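You operate a simulated robot arm through the tools that you are given. There is no shell and no other tool. Be economical: measure what you need, move in short steps, check, and stop when the job is done.

You run a simulated robot arm. Do the job below in one go: nothing can be reset, and whatever is moved stays where it is left.

TASK
Put things in order on the worktop by the fridge. At the end: the small yellow bowl stands where the silver sink strainer stood; the silver sink strainer stands where the teal scourer stood; the teal scourer stands where the blue herb pot stood; the blue herb pot is on the black plate; the brown tamper stands where the small yellow bowl stood; whatever was shut is shut again. Leave all else as you found it, and nothing knocked over.

Only the result counts: the job must be done as asked and must still hold three seconds after the hand-in. Knocking over, shifting, dropping, spilling or breaking anything else fails it.

THE ROBOT
A 7-joint arm with a two-finger parallel gripper, fixed in place. Base frame: the origin is at the foot of the arm, x ahead of it, y to its left, z up; the work surface is at about z = 0. Readings come in mm, degrees, newtons and seconds.
With the tool pointing down near the work surface it reaches from about 240 to 620 mm from the base axis. Its first joint turns from -66.0 to 66.0 degrees. Payload 2.6 kg.
The tool frame sits at the grasp point between the pads (the TCP): z along the fingers, y along the line on which they close. The tips reach 30 mm beyond it. Largest opening 94 mm; finger width 28, thickness 10; the body of the gripper, 50 by 96 mm, starts 55 mm behind the TCP.
Orientation is told as [roll, pitch, yaw] about the base's x, y, z axes, in that order, counted from this pose: with the fingers straight down and closing along the base's y, the tool's x points along the base's -x, its y along +y and its z along -z.

THE INTERFACE
- The arm moves only by the tool apply_moves. Its arguments are lists of equal length, an entry for each row: "linear": the shift along the base's x, y, z in mm, a list of three; "delta_rot": the turn, a rotation vector about the base's x, y, z in degrees, a list of three; "grip": the opening, from 0 (shut) to 1 (fully open). In form: {"linear": [[x, y, z], ...], "delta_rot": [[rx, ry, rz], ...], "grip": [grip, ...]}. A call has 1 to 20 rows; each row is the pose to reach, as a shift and turn from the pose commanded when the call began. Each row takes 0.2 s and may step no farther than 50 mm and 8.6 degrees from the row before; otherwise, or with a gripper value out of range, the whole call is refused. Where a pose cannot be reached the arm comes as near as it can. A force on the tool above 40 N (or 10 N above the force at the start of the call, whichever is more), or a blocked arm, ends the call early, and 0.2 s more pass. Each finger travels about 72 mm/s and halts on what it meets, pressing with about 29 N; the grip force reading is that of the motor and also rises with nothing between the fingers. The clock runs only during rows and for 0.2 s after the last one: add rows that repeat a pose to give the fingers time. The reply holds the time, the measured pose of the TCP, the force on the tool along the base axes, the opening and the grip force, in the units named above and with some noise.
- Cameras (640 x 400 px; columns grow to the right, rows downward): "scene" is fixed at [43.2, 435.7, 532.8]; the picture's right is [-0.74, -0.67, 0.00], its down [-0.49, 0.54, -0.68] and it looks along [0.46, -0.51, -0.73] (base axes); focal length 265 px, centre (320, 200). "wrist" rides on the gripper at [76, 14, -102] in the tool frame; the picture's right is [-0.18, 0.98, 0.00], its down [-0.75, -0.14, -0.64] and it looks along [-0.63, -0.12, 0.77] (tool axes); focal length 243 px, centre (320, 200). There is no depth. A picture from a camera that has moved, and an enlarged one, comes with that camera's place and axes in the base frame and with its lens. The place of the scene camera against the robot may be out by one fixed shift of up to 25 mm in any direction.
- camera(camera): a new picture of that camera. The clock stands still meanwhile.
- close_up(camera, box): a new picture of the part [left, top, right, bottom] of that camera's present view, enlarged. The clock stands still meanwhile.
- job_done(): hands the job in; it is judged then, once.

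Go step by step. Nothing tells you positions but the pictures and the camera data: compare them with the known pose of the tool, close in by small moves and look again before you grip or let go. The budget is 120 turns and 76 pictures, counting those below and the enlarged ones. Unless the task says otherwise, let go and move clear before handing in, and close with one line.

The tools are called as name(argument=value, ...) on one line, values as JSON. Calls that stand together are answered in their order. apply_moves: Moves the arm, as the interface text tells. Its arguments: {"type":"object","properties":{"linear":{"type":"array","items":{"type":"array","items":{"type":"number"}}},"delta_rot":{"type":"array","items":{"type":"array","items":{"type":"number"}}},"grip":{"type":"array","items":{"type":"number"}}},"required":["linear","delta_rot","grip"]} The other tools are called the same way: camera (camera) takes a picture; close_up (camera, box) takes an enlarged picture of a part of a camera's view; job_done () hands the job in.

At the start:

```text
time_s: 0.0
position: [447.3, -6.0, 248.3]
ee_rot: [-0.1, 0.0, 0.0]
wrist_force: [0.2, -0.1, -0.6]
finger_gap: 94.2
grasp_force: 0.1
```

scene: 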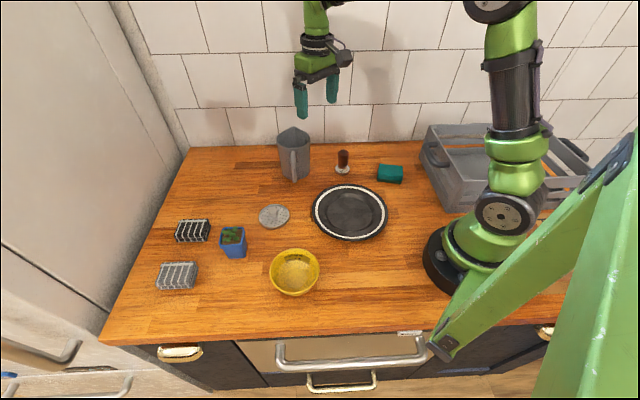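
wrist: 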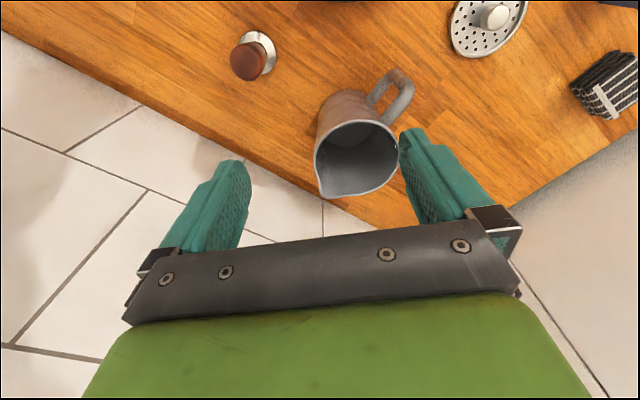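

The tamper reads at about (410,-75), strainer (432,190), pot (425,325), bowl (275,272), scourer (287,-138) and plate (293,48). I'll move above the pot first and look at it from there.

apply_moves(linear=[[-5, 45, 0], [-10, 90, 0], [-15, 135, 0], [-20, 180, 0], [-25, 225, 0], [-27, 270, 0], [-27, 310, 0], [-27, 310, 0]], delta_rot=[[0, 0, 0], [0, 0, 0], [0, 0, 0], [0, 0, 0], [0, 0, 0], [0, 0, 0], [0, 0, 0], [0, 0, 0]], grip=[1, 1, 1, 1, 1, 1, 1, 1])

camera(camera="wrist")

close_up(camera="scene", box=[140, 130, 420, 305])

```text
time_s: 1.8
position: [421.6, 305.1, 246.8]
ee_rot: [0.0, -0.1, 0.0]
wrist_force: [-0.1, -0.1, -0.5]
finger_gap: 94.2
grasp_force: 0.0
```

```text
73 pictures are left
camera wrist: at [346.3, 318.5, 350.5], right [0.18, 0.98, 0.0], down [0.75, -0.14, 0.64], along [0.63, -0.12, -0.77], focal length 243 px, centre (320, 200)
```

wrist: 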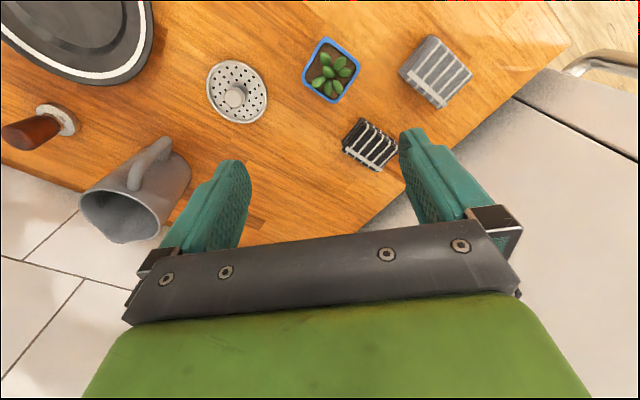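

```text
2.29 times, centred on (280, 218) of scene
camera zoom: at [43.2, 435.8, 532.8], right [-0.74, -0.67, 0.0], down [-0.49, 0.54, -0.68], along [0.46, -0.51, -0.73], focal length 606 px, centre (411, 160)
```

zoom: 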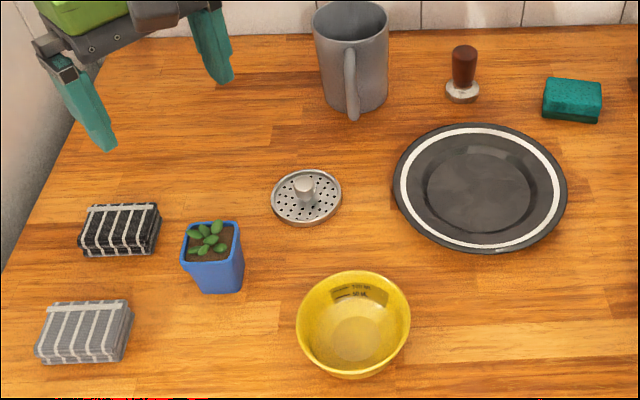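

The pot is about 50 mm square, centred near (412,320) with its sides at 60°/-30°. I'll turn the tool to yaw -30 and go lower above it.

apply_moves(linear=[[-3, 4, -25], [-6, 8, -50], [-8, 12, -75], [-10, 15, -100], [-10, 15, -110], [-10, 15, -110]], delta_rot=[[0, 0, -7.5], [0, 0, -15], [0, 0, -22.5], [0, 0, -30], [0, 0, -30], [0, 0, -30]], grip=[1, 1, 1, 1, 1, 1])

camera(camera="wrist")

```text
time_s: 3.2
position: [409.9, 318.6, 136.7]
ee_rot: [0.1, 0.0, -30.1]
wrist_force: [0.0, 0.1, -0.1]
finger_gap: 94.0
grasp_force: 0.0
```

```text
71 pictures are left
camera wrist: at [351.9, 369.1, 240.9], right [0.65, 0.76, 0.0], down [0.58, -0.5, 0.64], along [0.49, -0.42, -0.77], focal length 243 px, centre (320, 200)
```

wrist: 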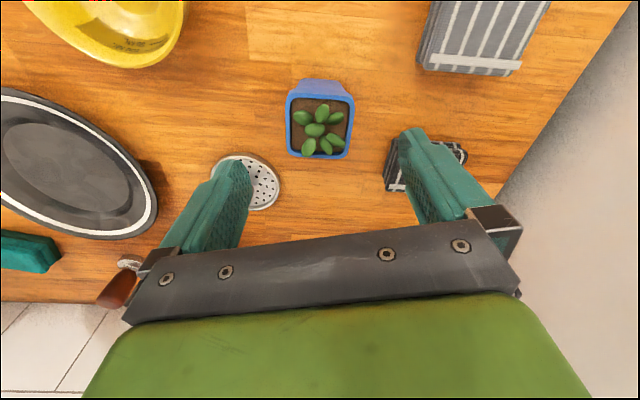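

close_up(camera="wrist", box=[240, 60, 400, 160])

```text
4.00 times, centred on (320, 110) of wrist
camera zoom: at [351.9, 369.1, 240.9], right [0.65, 0.76, 0.0], down [0.58, -0.5, 0.64], along [0.49, -0.42, -0.77], focal length 970 px, centre (320, 560)
```

zoom: 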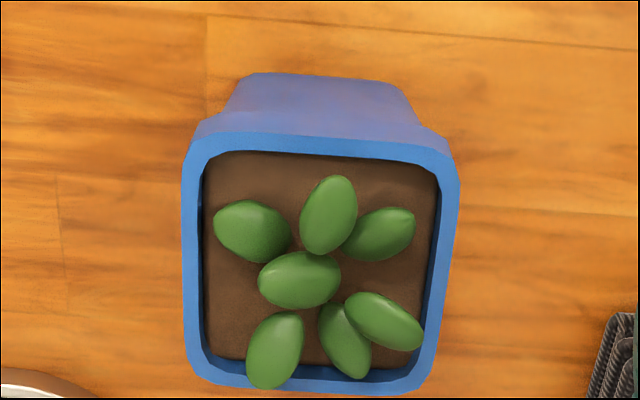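

The sharper view puts the pot's sides at 46°, so I need yaw -44. I'll centre on about (412,317), go down to z 42 and grip.

apply_moves(linear=[[2, -2, -10], [2, -2, -25], [2, -2, -50], [2, -2, -75], [2, -2, -95], [2, -2, -95], [2, -2, -95], [2, -2, -95], [2, -2, -95], [2, -2, -95]], delta_rot=[[0, 0, -7], [0, 0, -14], [0, 0, -14], [0, 0, -14], [0, 0, -14], [0, 0, -14], [0, 0, -14], [0, 0, -14], [0, 0, -14], [0, 0, -14]], grip=[1, 1, 1, 1, 1, 1, 0.4, 0.4, 0.4, 0.4])

camera(camera="wrist")

```text
time_s: 5.4
position: [413.3, 318.1, 42.8]
ee_rot: [0.0, 0.0, -43.9]
wrist_force: [-0.3, -0.7, 1.0]
finger_gap: 55.1
grasp_force: 29.2
```

```text
69 pictures are left
camera wrist: at [368.8, 380.6, 146.0], right [0.82, 0.58, 0.0], down [0.44, -0.62, 0.64], along [0.37, -0.52, -0.77], focal length 243 px, centre (320, 200)
```

wrist: 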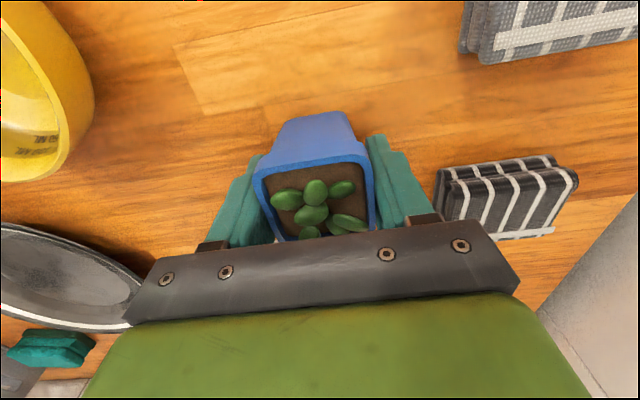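

The pot is held with a 55 mm gap. I'll lift it and carry it over toward the plate, then look.

apply_moves(linear=[[0, 0, 40], [0, 0, 80], [0, 0, 110], [-18, -38, 110], [-36, -76, 110], [-54, -114, 110], [-72, -152, 110], [-90, -190, 110], [-108, -228, 110], [-122, -264, 110], [-122, -264, 110]], delta_rot=[[0, 0, 0], [0, 0, 0], [0, 0, 0], [0, 0, 0], [0, 0, 0], [0, 0, 0], [0, 0, 0], [0, 0, 0], [0, 0, 0], [0, 0, 0], [0, 0, 0]], grip=[0.4, 0.4, 0.4, 0.4, 0.4, 0.4, 0.4, 0.4, 0.4, 0.4, 0.4])

camera(camera="wrist")

camera(camera="scene")

```text
time_s: 7.8
position: [290.7, 51.4, 156.9]
ee_rot: [0.0, 0.0, -44.0]
wrist_force: [0.1, 0.6, -2.2]
finger_gap: 55.2
grasp_force: 29.1
```

```text
68 pictures are left
camera wrist: at [246.2, 114.3, 260.6], right [0.81, 0.58, 0.0], down [0.44, -0.62, 0.64], along [0.37, -0.52, -0.77], focal length 243 px, centre (320, 200)
```

wrist: 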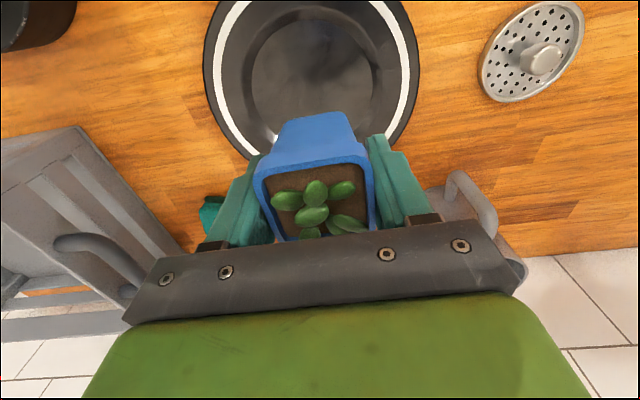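

```text
67 pictures are left
```

scene: 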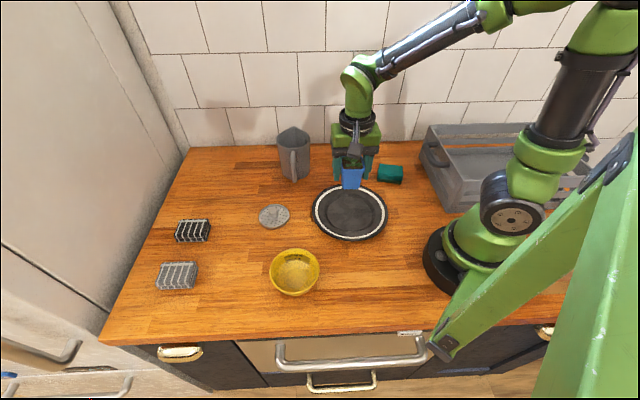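

The wrist view puts the plate's centre closer to (272,65). I'll shift there, lower the pot to just above the well and look.

apply_moves(linear=[[-16, 12, -20], [-16, 12, -55], [-16, 12, -85], [-16, 12, -95], [-16, 12, -95]], delta_rot=[[0, 0, 0], [0, 0, 0], [0, 0, 0], [0, 0, 0], [0, 0, 0]], grip=[0.4, 0.4, 0.4, 0.4, 0.4])

camera(camera="wrist")

close_up(camera="scene", box=[270, 140, 430, 240])

```text
time_s: 9.0
position: [273.5, 64.3, 60.1]
ee_rot: [-0.1, -0.1, -44.0]
wrist_force: [0.3, -0.5, -1.8]
finger_gap: 55.2
grasp_force: 29.1
```

```text
66 pictures are left
camera wrist: at [228.6, 126.9, 163.8], right [0.82, 0.58, 0.0], down [0.44, -0.62, 0.64], along [0.37, -0.52, -0.77], focal length 243 px, centre (320, 200)
```

wrist: 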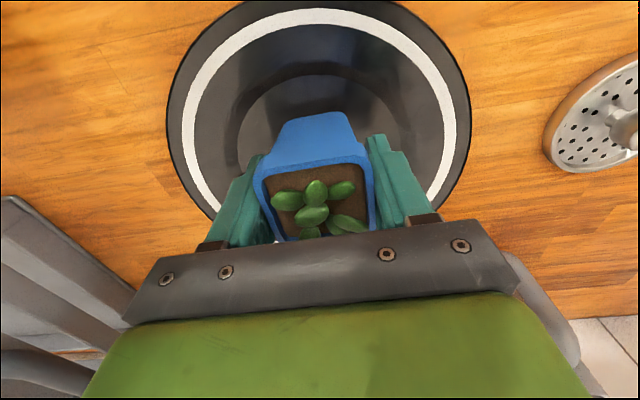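

```text
4.00 times, centred on (350, 190) of scene
camera zoom: at [43.2, 435.7, 532.8], right [-0.74, -0.67, 0.0], down [-0.49, 0.54, -0.68], along [0.46, -0.51, -0.73], focal length 1060 px, centre (200, 240)
```

zoom: 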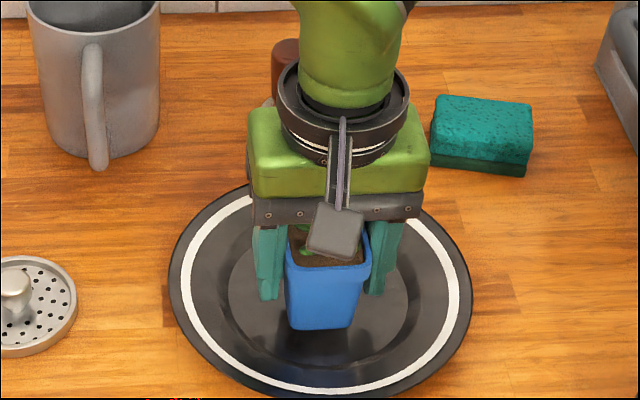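

The pot is sitting toward the near side of the well, so the centre is really about (287,48). I'll shift back there at this height and check.

apply_moves(linear=[[7, -8, 0], [14, -16, 0], [14, -16, -5], [14, -16, -5]], delta_rot=[[0, 0, 0], [0, 0, 0], [0, 0, 0], [0, 0, 0]], grip=[0.4, 0.4, 0.4, 0.4])

close_up(camera="scene", box=[270, 160, 430, 260])

```text
time_s: 10.0
position: [289.0, 49.3, 53.3]
ee_rot: [0.0, 0.0, -44.0]
wrist_force: [0.9, -0.3, -2.5]
finger_gap: 55.4
grasp_force: 28.8
```

```text
4.00 times, centred on (350, 210) of scene
camera zoom: at [43.2, 435.7, 532.8], right [-0.74, -0.67, 0.0], down [-0.49, 0.54, -0.68], along [0.46, -0.51, -0.73], focal length 1060 px, centre (200, 160)
```

zoom: 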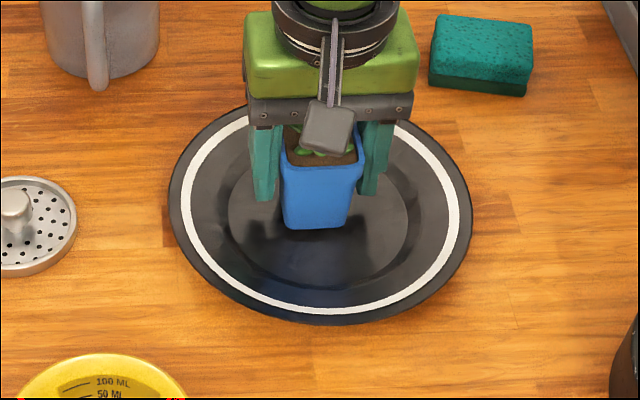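

The pot is now right over the middle of the well. I'll lower it in small steps until it touches.

apply_moves(linear=[[0, 0, -2], [0, 0, -4], [0, 0, -6]], delta_rot=[[0, 0, 0], [0, 0, 0], [0, 0, 0]], grip=[0.4, 0.4, 0.4])

```text
time_s: 10.8
position: [288.9, 48.5, 48.1]
ee_rot: [0.0, -0.1, -44.0]
wrist_force: [0.4, -0.4, -1.9]
finger_gap: 55.1
grasp_force: 29.1
```

apply_moves(linear=[[0, 0, -1], [0, 0, -2], [0, 0, -3]], delta_rot=[[0, 0, 0], [0, 0, 0], [0, 0, 0]], grip=[0.4, 0.4, 0.4])

close_up(camera="scene", box=[270, 160, 430, 260])

```text
time_s: 11.6
position: [290.1, 48.0, 44.4]
ee_rot: [0.0, -0.1, -44.0]
wrist_force: [-5.1, -4.1, 27.1]
finger_gap: 55.2
grasp_force: 28.7
```

```text
4.00 times, centred on (350, 210) of scene
camera zoom: at [43.1, 435.7, 532.8], right [-0.74, -0.67, 0.0], down [-0.49, 0.54, -0.68], along [0.46, -0.51, -0.73], focal length 1060 px, centre (200, 160)
```

zoom: 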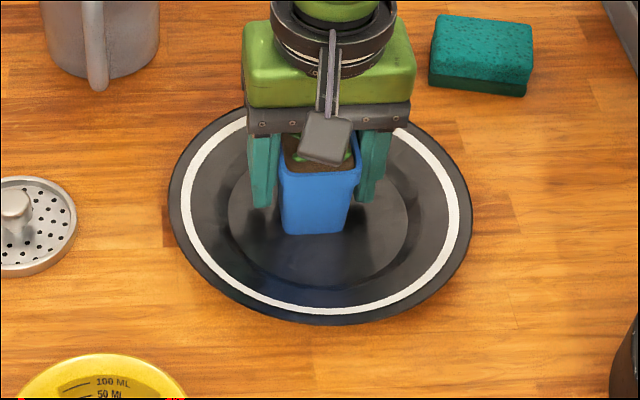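

The pot has made contact at 27 N. I'll ease off slightly, open and rise.

apply_moves(linear=[[0, 0, 1.5], [0, 0, 1.5], [0, 0, 1.5], [0, 0, 1.5], [0, 0, 30], [0, 0, 70], [0, 0, 110], [0, 0, 150], [0, 0, 150]], delta_rot=[[0, 0, 0], [0, 0, 0], [0, 0, 0], [0, 0, 0], [0, 0, 0], [0, 0, 0], [0, 0, 0], [0, 0, 0], [0, 0, 0]], grip=[0.4, 0.78, 0.78, 0.78, 0.78, 0.78, 0.78, 0.78, 0.78])

close_up(camera="scene", box=[270, 160, 430, 260])

```text
time_s: 13.6
position: [288.2, 46.8, 196.6]
ee_rot: [0.0, 0.0, -44.0]
wrist_force: [-0.6, 0.0, -0.7]
finger_gap: 73.4
grasp_force: 0.0
```

```text
4.00 times, centred on (350, 210) of scene
camera zoom: at [43.2, 435.7, 532.8], right [-0.74, -0.67, 0.0], down [-0.49, 0.54, -0.68], along [0.46, -0.51, -0.73], focal length 1060 px, centre (200, 160)
```

zoom: 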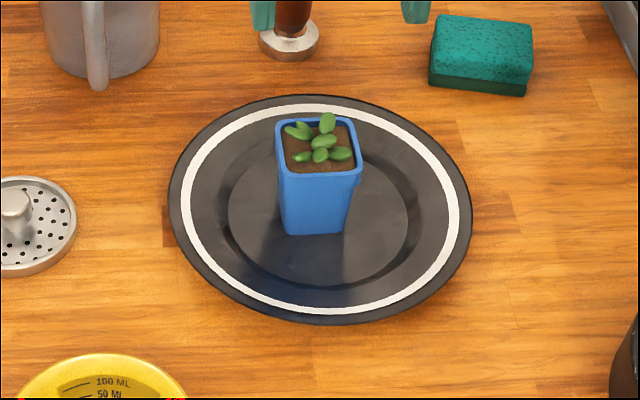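

The pot stands well on the plate. Next is the scourer near (287,-140); I'll move above it and look.

apply_moves(linear=[[0, -45, 0], [0, -90, 0], [0, -135, 0], [0, -177, -5], [0, -177, -5]], delta_rot=[[0, 0, 0], [0, 0, 0], [0, 0, 0], [0, 0, 0], [0, 0, 0]], grip=[1, 1, 1, 1, 1])

camera(camera="wrist")

close_up(camera="wrist", box=[240, 20, 400, 120])

```text
time_s: 14.8
position: [290.8, -131.1, 189.0]
ee_rot: [0.0, 0.0, -44.0]
wrist_force: [0.2, -0.1, -1.1]
finger_gap: 94.1
grasp_force: 0.0
```

```text
61 pictures are left
camera wrist: at [245.4, -68.6, 292.5], right [0.82, 0.58, 0.0], down [0.44, -0.62, 0.64], along [0.37, -0.52, -0.77], focal length 243 px, centre (320, 200)
```

wrist: 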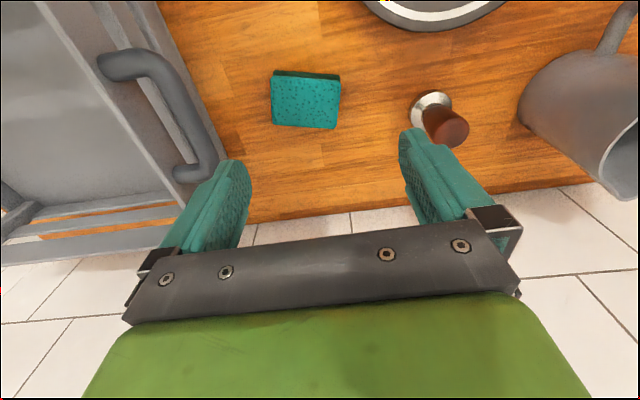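

```text
4.00 times, centred on (320, 70) of wrist
camera zoom: at [245.4, -68.6, 292.5], right [0.82, 0.58, 0.0], down [0.44, -0.62, 0.64], along [0.37, -0.52, -0.77], focal length 970 px, centre (320, 720)
```

zoom: 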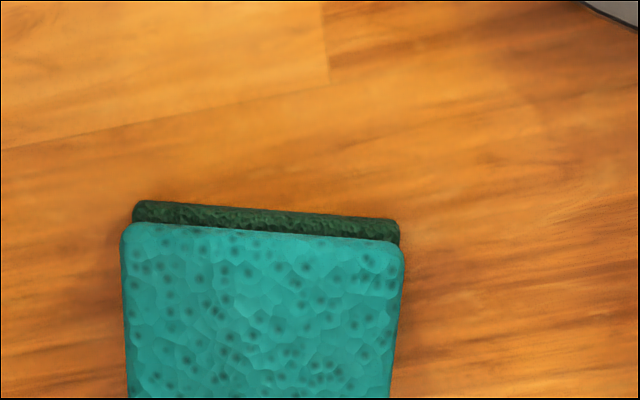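

The scourer is 72×50×27 mm, centred near (283,-149) with its long side at 32°. I'll grip it along its length at yaw -58, which keeps the camera clear of the crate, and check from lower down first.

apply_moves(linear=[[-3, -7, -30], [-6, -14, -65], [-8, -18, -100], [-8, -18, -115], [-8, -18, -115]], delta_rot=[[0, 0, -7.2], [0, 0, -14.4], [0, 0, -14.4], [0, 0, -14.4], [0, 0, -14.4]], grip=[1, 1, 1, 1, 1])

camera(camera="wrist")

camera(camera="scene")

```text
time_s: 16.0
position: [280.7, -145.6, 73.5]
ee_rot: [0.0, 0.0, -58.4]
wrist_force: [0.1, 0.0, -0.4]
finger_gap: 93.9
grasp_force: 0.1
```

```text
59 pictures are left
camera wrist: at [254.0, -73.8, 177.9], right [0.93, 0.36, 0.0], down [0.27, -0.72, 0.64], along [0.23, -0.6, -0.77], focal length 243 px, centre (320, 200)
```

wrist: 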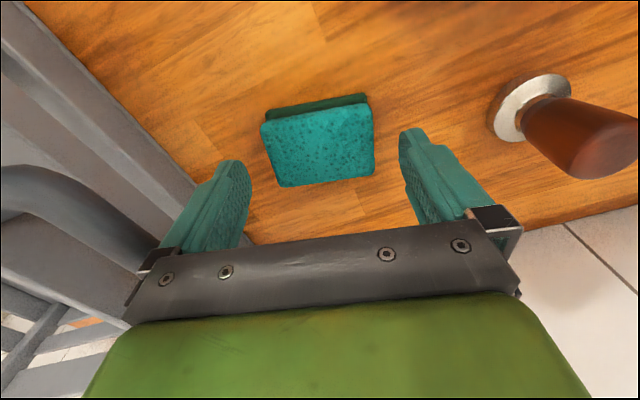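

```text
58 pictures are left
```

scene: 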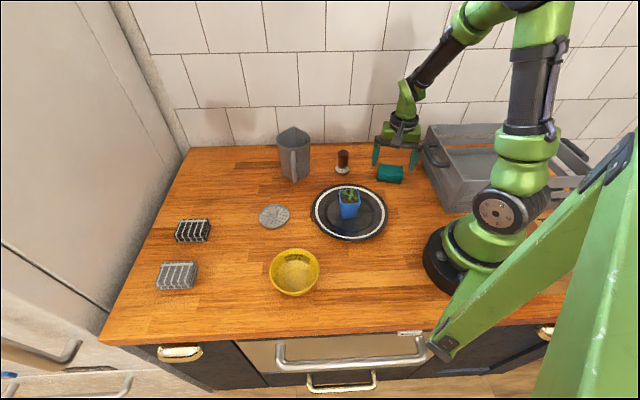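

Both views agree on a centre of (284,-149). I'll go down to z 35 and grip.

apply_moves(linear=[[3, -4, -10], [3, -4, -25], [3, -4, -38], [3, -4, -38], [3, -4, -38], [3, -4, -38], [3, -4, -38]], delta_rot=[[0, 0, 0], [0, 0, 0], [0, 0, 0], [0, 0, 0], [0, 0, 0], [0, 0, 0], [0, 0, 0]], grip=[1, 1, 1, 1, 0.6, 0.6, 0.6])

```text
time_s: 17.6
position: [285.4, -148.3, 39.0]
ee_rot: [0.2, -0.1, -58.4]
wrist_force: [-4.4, 1.2, 21.5]
finger_gap: 71.0
grasp_force: 28.8
```

camera(camera="wrist")

close_up(camera="scene", box=[310, 100, 470, 200])

```text
57 pictures are left
camera wrist: at [256.6, -76.9, 142.0], right [0.93, 0.36, 0.0], down [0.27, -0.72, 0.64], along [0.23, -0.6, -0.77], focal length 243 px, centre (320, 200)
```

wrist: 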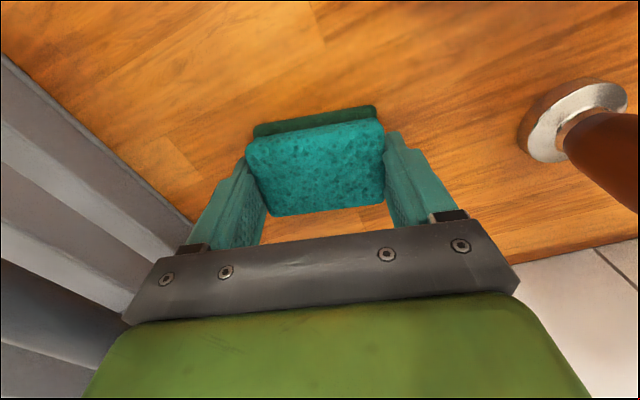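

```text
4.00 times, centred on (390, 150) of scene
camera zoom: at [43.1, 435.8, 532.7], right [-0.74, -0.67, 0.0], down [-0.49, 0.54, -0.68], along [0.46, -0.51, -0.73], focal length 1060 px, centre (40, 400)
```

zoom: 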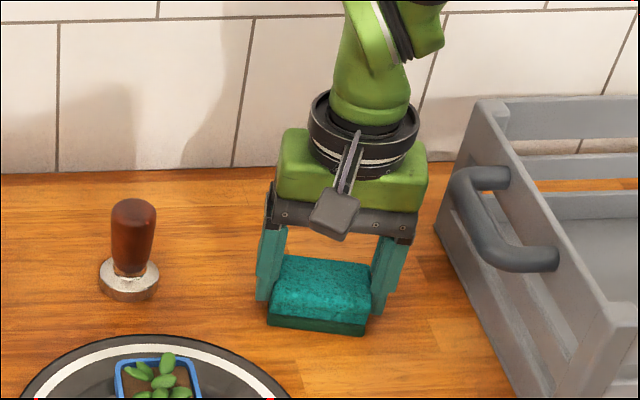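

The scourer is held at about (285,-149). I'll lift it and carry it toward the pot's old spot (411,318), passing high over the middle.

apply_moves(linear=[[0, 0, 10], [0, 0, 40], [0, 0, 80], [0, 0, 120], [12, 45, 140], [25, 90, 140], [37, 135, 140], [50, 180, 140], [62, 225, 140], [74, 270, 140], [86, 315, 140], [98, 360, 140], [110, 405, 140], [120, 440, 140], [125, 467, 140], [125, 467, 140]], delta_rot=[[0, 0, 0], [0, 0, 0], [0, 0, 0], [0, 0, 0], [0, 0, 0], [0, 0, 0], [0, 0, 0], [0, 0, 0], [0, 0, 0], [0, 0, 0], [0, 0, 0], [0, 0, 0], [0, 0, 0], [0, 0, 0], [0, 0, 0], [0, 0, 0]], grip=[0.6, 0.6, 0.6, 0.6, 0.6, 0.6, 0.6, 0.6, 0.6, 0.6, 0.6, 0.6, 0.6, 0.6, 0.6, 0.6])

camera(camera="wrist")

```text
refused: row 5 steps farther than a row can; nothing moved
```

```text
55 pictures are left
camera wrist: at [256.6, -76.9, 142.0], right [0.93, 0.36, 0.0], down [0.27, -0.72, 0.64], along [0.23, -0.6, -0.77], focal length 243 px, centre (320, 200)
```

wrist: 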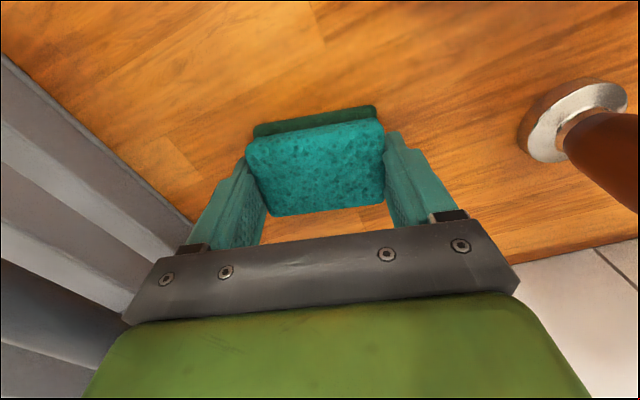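

apply_moves(linear=[[0, 0, 10], [0, 0, 45], [0, 0, 90], [0, 0, 135], [12, 45, 135], [25, 90, 135], [37, 135, 135], [50, 180, 135], [62, 225, 135], [74, 270, 135], [86, 315, 135], [98, 360, 135], [110, 405, 135], [120, 440, 135], [125, 467, 135], [125, 467, 135]], delta_rot=[[0, 0, 0], [0, 0, 0], [0, 0, 0], [0, 0, 0], [0, 0, 0], [0, 0, 0], [0, 0, 0], [0, 0, 0], [0, 0, 0], [0, 0, 0], [0, 0, 0], [0, 0, 0], [0, 0, 0], [0, 0, 0], [0, 0, 0], [0, 0, 0]], grip=[0.6, 0.6, 0.6, 0.6, 0.6, 0.6, 0.6, 0.6, 0.6, 0.6, 0.6, 0.6, 0.6, 0.6, 0.6, 0.6])

camera(camera="wrist")

```text
time_s: 21.0
position: [409.8, 316.4, 170.2]
ee_rot: [0.0, 0.0, -58.4]
wrist_force: [0.6, -0.5, -0.6]
finger_gap: 70.7
grasp_force: 29.3
```

```text
54 pictures are left
camera wrist: at [382.1, 387.4, 273.6], right [0.93, 0.36, 0.0], down [0.27, -0.72, 0.64], along [0.23, -0.6, -0.77], focal length 243 px, centre (320, 200)
```

wrist: 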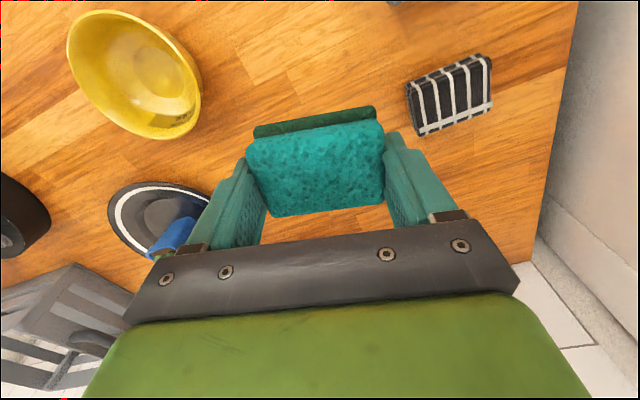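

I'm above the old pot spot. I'll lower to just above the table with a small xy correction.

apply_moves(linear=[[1, 3, -40], [1, 3, -80], [1, 3, -115], [1, 3, -127], [1, 3, -129], [1, 3, -131]], delta_rot=[[0, 0, 0], [0, 0, 0], [0, 0, 0], [0, 0, 0], [0, 0, 0], [0, 0, 0]], grip=[0.6, 0.6, 0.6, 0.6, 0.6, 0.6])

close_up(camera="scene", box=[140, 130, 420, 305])

```text
time_s: 22.4
position: [411.7, 318.9, 41.1]
ee_rot: [0.1, 0.0, -58.3]
wrist_force: [-0.5, -0.2, 0.2]
finger_gap: 70.7
grasp_force: 29.0
```

```text
2.29 times, centred on (280, 218) of scene
camera zoom: at [43.2, 435.7, 532.8], right [-0.74, -0.67, 0.0], down [-0.49, 0.54, -0.68], along [0.46, -0.51, -0.73], focal length 606 px, centre (411, 160)
```

zoom: 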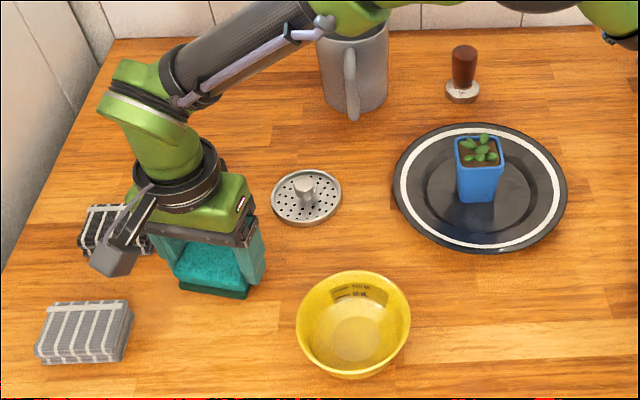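

apply_moves(linear=[[0, 0, -1], [0, 0, -2], [0, 0, -3], [0, 0, -4]], delta_rot=[[0, 0, 0], [0, 0, 0], [0, 0, 0], [0, 0, 0]], grip=[0.6, 0.6, 0.6, 0.6])

```text
time_s: 23.4
position: [412.1, 318.3, 38.9]
ee_rot: [0.1, 0.0, -58.6]
wrist_force: [-8.5, -7.1, 22.6]
finger_gap: 70.8
grasp_force: 28.9
```

Contact again at z 39. I'll ease off 2 mm, open and rise.

apply_moves(linear=[[0, 0, 2.5], [0, 0, 2.5], [0, 0, 2.5], [0, 0, 2.5], [0, 0, 30], [0, 0, 70], [0, 0, 110], [0, 0, 150], [0, 0, 150]], delta_rot=[[0, 0, 0], [0, 0, 0], [0, 0, 0], [0, 0, 0], [0, 0, 0], [0, 0, 0], [0, 0, 0], [0, 0, 0], [0, 0, 0]], grip=[0.6, 0.95, 0.95, 0.95, 0.95, 0.95, 0.95, 0.95, 0.95])

camera(camera="wrist")

close_up(camera="scene", box=[140, 130, 420, 305])

```text
time_s: 25.4
position: [413.5, 320.5, 190.3]
ee_rot: [0.0, 0.0, -58.3]
wrist_force: [0.2, 1.8, -0.2]
finger_gap: 89.3
grasp_force: 0.0
```

```text
52 pictures are left
camera wrist: at [385.0, 392.9, 294.1], right [0.93, 0.36, 0.0], down [0.27, -0.72, 0.64], along [0.23, -0.6, -0.77], focal length 243 px, centre (320, 200)
```

wrist: 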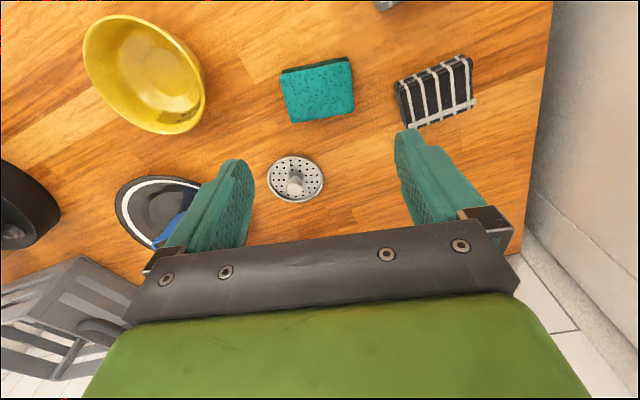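

```text
2.29 times, centred on (280, 218) of scene
camera zoom: at [43.2, 435.7, 532.8], right [-0.74, -0.67, 0.0], down [-0.49, 0.54, -0.68], along [0.46, -0.51, -0.73], focal length 606 px, centre (411, 160)
```

zoom: 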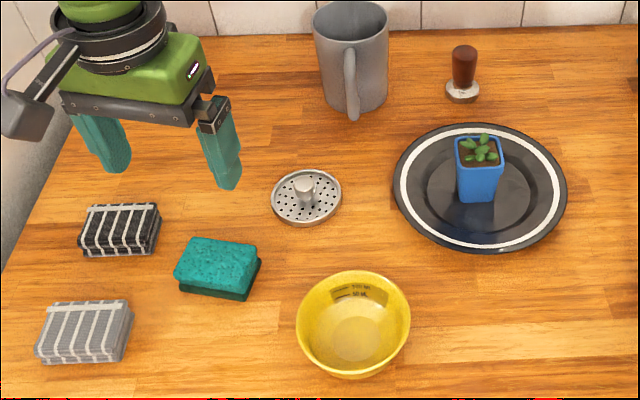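

The scourer sits where the pot stood. Next is the strainer, near (424,191) and gripped by its knob; I'll move above it for a closer look.

apply_moves(linear=[[3, -45, -10], [6, -90, -30], [9, -120, -60], [9, -120, -85], [9, -120, -85]], delta_rot=[[0, 0, 0], [0, 0, 0], [0, 0, 0], [0, 0, 0], [0, 0, 0]], grip=[0.7, 0.7, 0.7, 0.7, 0.7])

camera(camera="wrist")

close_up(camera="wrist", box=[240, 80, 400, 180])

```text
time_s: 26.6
position: [419.1, 203.0, 103.5]
ee_rot: [0.1, -0.1, -58.3]
wrist_force: [0.5, -0.1, 0.0]
finger_gap: 66.0
grasp_force: 0.0
```

```text
50 pictures are left
camera wrist: at [391.8, 274.1, 206.2], right [0.93, 0.36, 0.0], down [0.27, -0.72, 0.64], along [0.23, -0.6, -0.77], focal length 243 px, centre (320, 200)
```

wrist: 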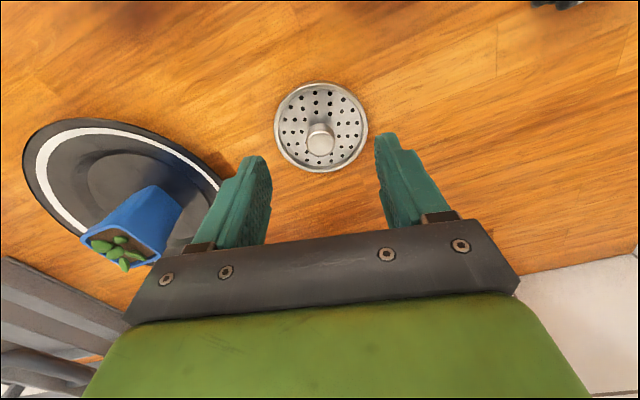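

```text
4.00 times, centred on (320, 130) of wrist
camera zoom: at [391.8, 274.1, 206.2], right [0.93, 0.36, 0.0], down [0.27, -0.72, 0.64], along [0.23, -0.6, -0.77], focal length 970 px, centre (320, 480)
```

zoom: 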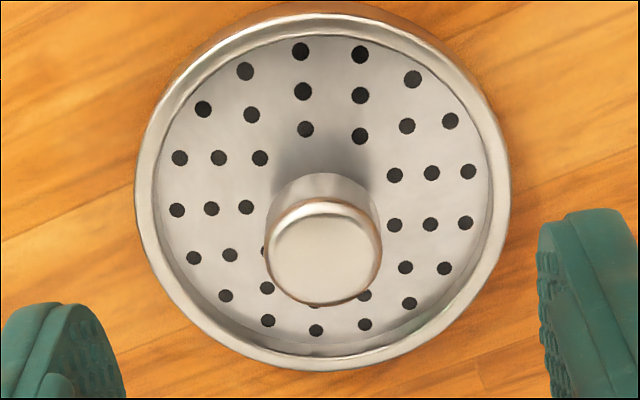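

The strainer's centre is about (423.5,192.5), its flange about 75 mm across and its knob 22 mm wide and 30 mm high. I'll narrow the gripper to about 42 mm, go down around the knob and look before gripping.

apply_moves(linear=[[4, -10, -10], [4, -10, -25], [4, -10, -40], [4, -10, -40]], delta_rot=[[0, 0, 0], [0, 0, 0], [0, 0, 0], [0, 0, 0]], grip=[0.45, 0.45, 0.45, 0.45])

camera(camera="wrist")

close_up(camera="scene", box=[210, 140, 370, 240])

```text
time_s: 27.6
position: [422.9, 189.7, 62.4]
ee_rot: [0.1, 0.0, -58.4]
wrist_force: [0.7, 0.0, 0.5]
finger_gap: 42.6
grasp_force: 0.1
```

```text
48 pictures are left
camera wrist: at [395.6, 263.0, 165.3], right [0.93, 0.36, 0.0], down [0.27, -0.72, 0.64], along [0.23, -0.6, -0.77], focal length 243 px, centre (320, 200)
```

wrist: 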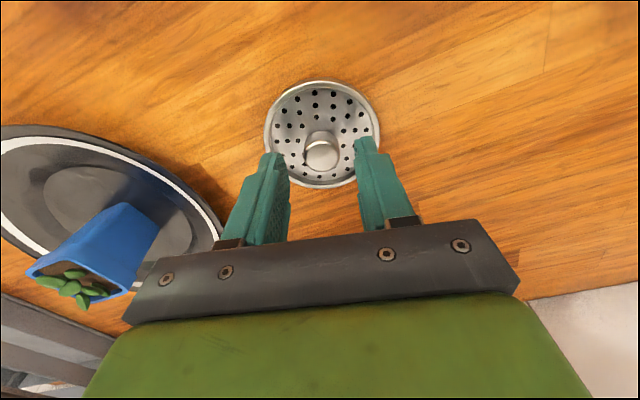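

```text
4.00 times, centred on (290, 190) of scene
camera zoom: at [43.2, 435.7, 532.8], right [-0.74, -0.67, 0.0], down [-0.49, 0.54, -0.68], along [0.46, -0.51, -0.73], focal length 1060 px, centre (440, 240)
```

zoom: 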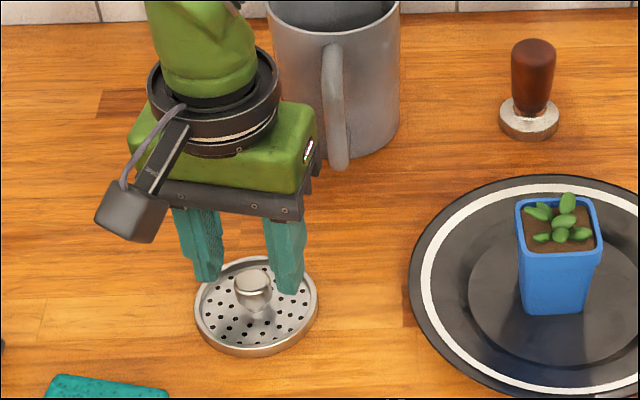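

apply_moves(linear=[[1, 1, -10], [1, 1, -19], [1, 1, -19], [1, 1, -19], [1, 1, -19], [1, 1, -19]], delta_rot=[[0, 0, 0], [0, 0, 0], [0, 0, 0], [0, 0, 0], [0, 0, 0], [0, 0, 0]], grip=[0.45, 0.45, 0.1, 0.1, 0.1, 0.1])

camera(camera="wrist")

```text
time_s: 29.0
position: [424.7, 192.1, 43.2]
ee_rot: [0.0, -0.1, -58.3]
wrist_force: [-0.2, 0.3, 1.2]
finger_gap: 22.4
grasp_force: 28.9
```

```text
46 pictures are left
camera wrist: at [396.8, 263.4, 145.3], right [0.93, 0.36, 0.0], down [0.27, -0.72, 0.64], along [0.23, -0.6, -0.77], focal length 243 px, centre (320, 200)
```

wrist: 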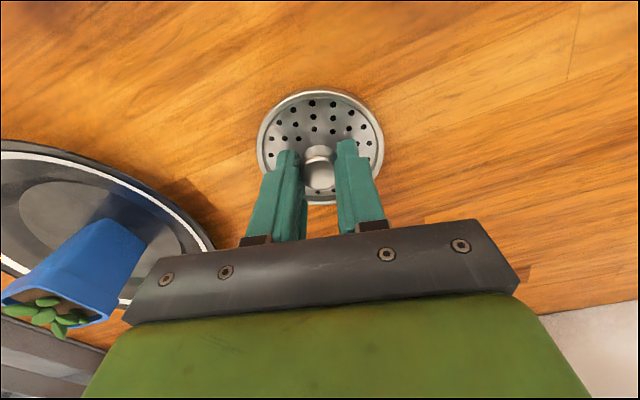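

The knob is gripped with the strainer at about (424,192). I'll lift and carry it to the scourer's old spot (284.5,-149).

apply_moves(linear=[[0, 0, 35], [0, 0, 75], [0, 0, 115], [-18, -43, 115], [-36, -86, 115], [-54, -129, 115], [-71, -172, 115], [-89, -215, 115], [-107, -258, 115], [-124, -300, 115], [-140, -341, 115], [-140, -341, 115]], delta_rot=[[0, 0, 0], [0, 0, 0], [0, 0, 0], [0, 0, 0], [0, 0, 0], [0, 0, 0], [0, 0, 0], [0, 0, 0], [0, 0, 0], [0, 0, 0], [0, 0, 0], [0, 0, 0]], grip=[0.1, 0.1, 0.1, 0.1, 0.1, 0.1, 0.1, 0.1, 0.1, 0.1, 0.1, 0.1])

camera(camera="wrist")

```text
time_s: 31.6
position: [282.6, -150.3, 155.6]
ee_rot: [0.0, 0.1, -58.3]
wrist_force: [-0.7, 0.6, -0.2]
finger_gap: 22.6
grasp_force: 28.6
```

```text
45 pictures are left
camera wrist: at [255.6, -77.5, 258.5], right [0.93, 0.36, 0.0], down [0.27, -0.72, 0.64], along [0.23, -0.6, -0.77], focal length 243 px, centre (320, 200)
```

wrist: 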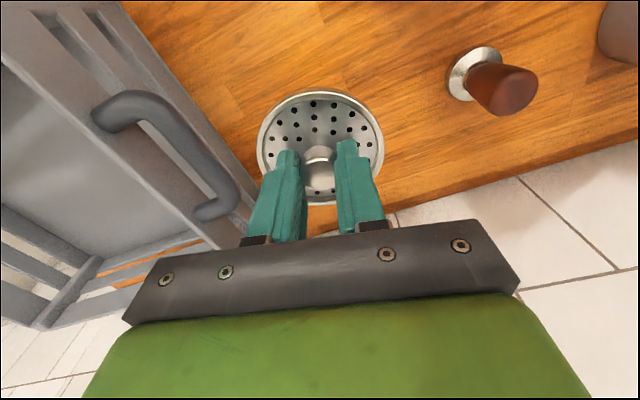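

apply_moves(linear=[[0, 0, -40], [0, 0, -80], [0, 0, -100], [0, 0, -108], [0, 0, -108]], delta_rot=[[0, 0, 0], [0, 0, 0], [0, 0, 0], [0, 0, 0], [0, 0, 0]], grip=[0.1, 0.1, 0.1, 0.1, 0.1])

close_up(camera="scene", box=[310, 100, 470, 200])

```text
time_s: 32.8
position: [285.3, -148.3, 47.9]
ee_rot: [0.0, 0.0, -58.4]
wrist_force: [0.7, 0.1, -0.5]
finger_gap: 22.3
grasp_force: 28.9
```

```text
4.00 times, centred on (390, 150) of scene
camera zoom: at [43.2, 435.7, 532.8], right [-0.74, -0.67, 0.0], down [-0.49, 0.54, -0.68], along [0.46, -0.51, -0.73], focal length 1060 px, centre (40, 400)
```

zoom: 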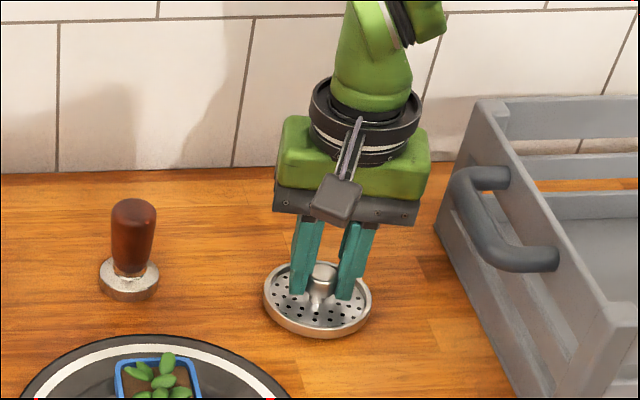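

apply_moves(linear=[[0, 0, -2], [0, 0, -3], [0, 0, -4], [0, 0, -5], [0, 0, -6]], delta_rot=[[0, 0, 0], [0, 0, 0], [0, 0, 0], [0, 0, 0], [0, 0, 0]], grip=[0.1, 0.1, 0.1, 0.1, 0.1])

```text
time_s: 34.0
position: [283.1, -151.6, 44.3]
ee_rot: [-0.1, 0.0, -58.4]
wrist_force: [-1.6, 0.8, 0.1]
finger_gap: 22.4
grasp_force: 29.4
```

apply_moves(linear=[[0, 0, -0.5], [0, 0, -1], [0, 0, -1.5]], delta_rot=[[0, 0, 0], [0, 0, 0], [0, 0, 0]], grip=[0.1, 0.1, 0.1])

```text
time_s: 34.8
position: [285.3, -150.3, 42.4]
ee_rot: [0.0, 0.1, -58.3]
wrist_force: [-0.2, 0.2, 0.1]
finger_gap: 22.3
grasp_force: 29.0
```

apply_moves(linear=[[0, 0, -0.5], [0, 0, -1], [0, 0, -1.5], [0, 0, -2]], delta_rot=[[0, 0, 0], [0, 0, 0], [0, 0, 0], [0, 0, 0]], grip=[0.1, 0.1, 0.1, 0.1])

close_up(camera="scene", box=[310, 100, 470, 200])

```text
time_s: 35.8
position: [285.6, -152.4, 39.3]
ee_rot: [-0.1, 0.1, -58.4]
wrist_force: [-6.9, 4.2, 22.4]
finger_gap: 22.3
grasp_force: 29.1
```

```text
4.00 times, centred on (390, 150) of scene
camera zoom: at [43.1, 435.8, 532.7], right [-0.74, -0.67, 0.0], down [-0.49, 0.54, -0.68], along [0.46, -0.51, -0.73], focal length 1060 px, centre (40, 400)
```

zoom: 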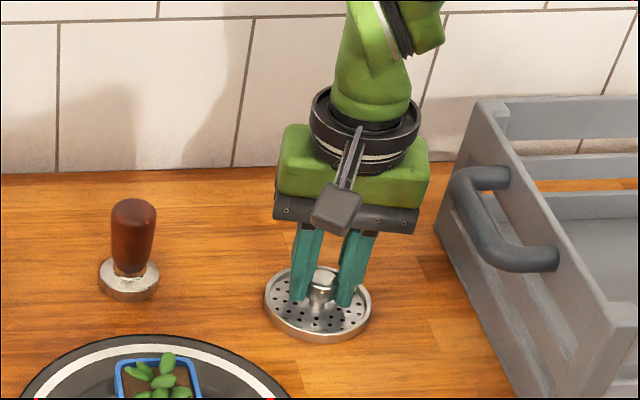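

The strainer is on the table. I'll ease off, open to 44 mm and rise.

apply_moves(linear=[[0, 0, 1.5], [0, 0, 1.5], [0, 0, 1.5], [0, 0, 1.5], [0, 0, 25], [0, 0, 65], [0, 0, 105], [0, 0, 150], [0, 0, 150]], delta_rot=[[0, 0, 0], [0, 0, 0], [0, 0, 0], [0, 0, 0], [0, 0, 0], [0, 0, 0], [0, 0, 0], [0, 0, 0], [0, 0, 0]], grip=[0.1, 0.45, 0.45, 0.45, 0.45, 0.45, 0.45, 0.45, 0.45])

camera(camera="wrist")

close_up(camera="scene", box=[140, 130, 420, 305])

```text
time_s: 37.8
position: [285.2, -150.8, 191.5]
ee_rot: [0.0, 0.0, -58.4]
wrist_force: [0.1, 0.2, -0.4]
finger_gap: 42.5
grasp_force: 0.0
```

```text
42 pictures are left
camera wrist: at [257.3, -78.5, 295.7], right [0.93, 0.36, 0.0], down [0.28, -0.72, 0.64], along [0.23, -0.6, -0.77], focal length 243 px, centre (320, 200)
```

wrist: 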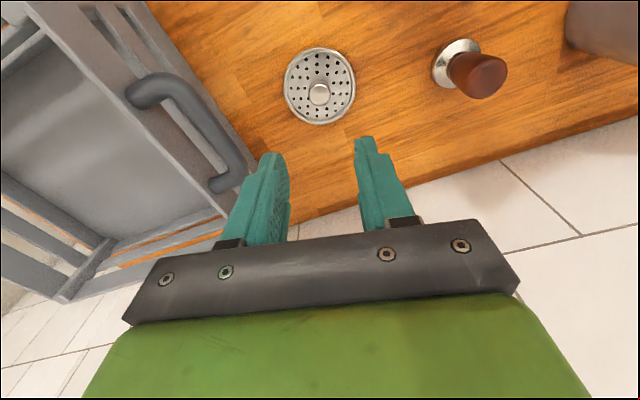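

```text
2.29 times, centred on (280, 218) of scene
camera zoom: at [43.2, 435.7, 532.8], right [-0.74, -0.67, 0.0], down [-0.49, 0.54, -0.68], along [0.46, -0.51, -0.73], focal length 606 px, centre (411, 160)
```

zoom: 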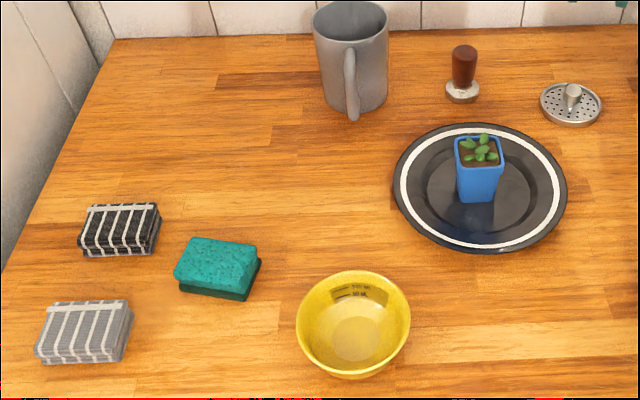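

Strainer done. Next is the bowl near (255,277); its rim is wider than the gripper opens, so I'll have to grip the wall at the rim. I'll move over for a look.

apply_moves(linear=[[0, 45, 5], [0, 90, 5], [0, 135, 5], [0, 180, 5], [-5, 225, 5], [-15, 270, 5], [-25, 315, 5], [-35, 360, 5], [-40, 390, 5], [-40, 390, 5]], delta_rot=[[0, 0, 5], [0, 0, 10], [0, 0, 15.4], [0, 0, 15.4], [0, 0, 15.4], [0, 0, 15.4], [0, 0, 15.4], [0, 0, 15.4], [0, 0, 15.4], [0, 0, 15.4]], grip=[0.5, 0.5, 0.5, 0.5, 0.5, 0.5, 0.5, 0.5, 0.5, 0.5])

camera(camera="wrist")

close_up(camera="scene", box=[220, 220, 380, 320])

```text
time_s: 40.0
position: [243.6, 238.8, 195.8]
ee_rot: [0.0, 0.1, -42.9]
wrist_force: [-0.5, 0.2, -0.5]
finger_gap: 47.0
grasp_force: 0.0
```

```text
40 pictures are left
camera wrist: at [198.1, 302.0, 299.2], right [0.81, 0.59, 0.0], down [0.45, -0.62, 0.64], along [0.38, -0.52, -0.77], focal length 243 px, centre (320, 200)
```

wrist: 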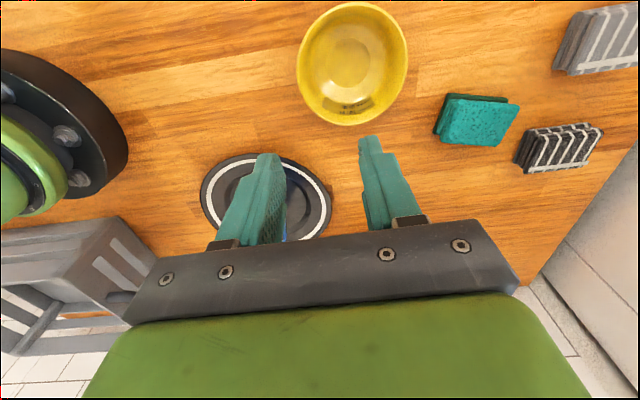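

```text
4.00 times, centred on (300, 270) of scene
camera zoom: at [43.2, 435.8, 532.8], right [-0.74, -0.67, 0.0], down [-0.49, 0.54, -0.68], along [0.46, -0.51, -0.73], focal length 1060 px, centre (400, -80)
```

zoom: 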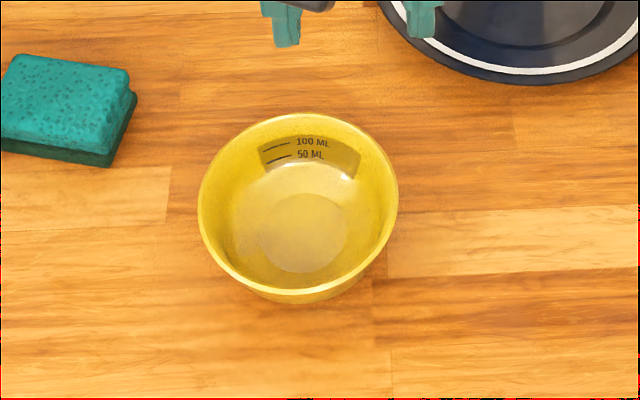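

The bowl's rim is about 103 mm across and 42 mm high, centred at (258,273). I'll tilt the tool 20° to match the wall and approach the rim from the side nearest the base, stopping above it to check.

apply_moves(linear=[[-7, -1, -25], [-14, -3, -50], [-21, -4, -75], [-21, -4, -95], [-21, -4, -95]], delta_rot=[[4.9, -4.5, 0], [9.8, -9.1, 0], [14.6, -13.6, 0], [14.6, -13.6, 0], [14.6, -13.6, 0]], grip=[0.43, 0.43, 0.43, 0.43, 0.43])

camera(camera="wrist")

close_up(camera="scene", box=[220, 200, 380, 300])

```text
time_s: 41.2
position: [221.9, 234.2, 99.0]
ee_rot: [20.0, -0.1, -43.0]
wrist_force: [0.7, 0.5, 0.2]
finger_gap: 40.4
grasp_force: 0.2
```

```text
38 pictures are left
camera wrist: at [152.2, 270.0, 201.4], right [0.77, 0.55, 0.34], down [0.31, -0.77, 0.55], along [0.56, -0.32, -0.76], focal length 243 px, centre (320, 200)
```

wrist: 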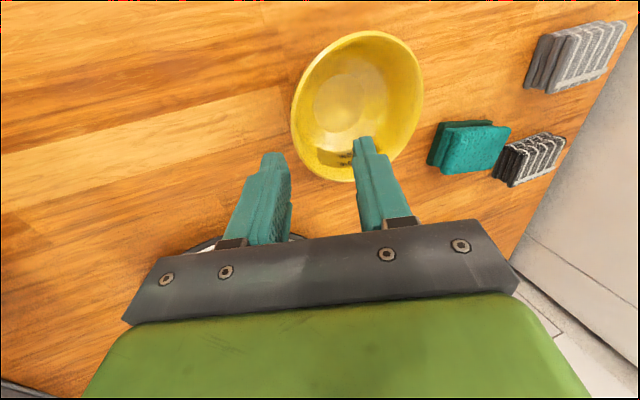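

```text
4.00 times, centred on (300, 250) of scene
camera zoom: at [43.2, 435.7, 532.8], right [-0.74, -0.67, 0.0], down [-0.49, 0.54, -0.68], along [0.46, -0.51, -0.73], focal length 1060 px, centre (400, 0)
```

zoom: 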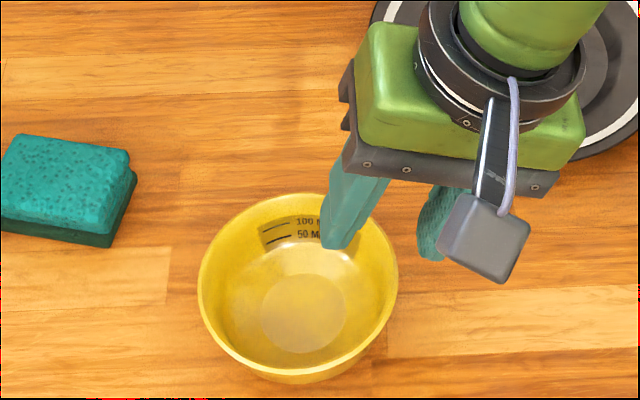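

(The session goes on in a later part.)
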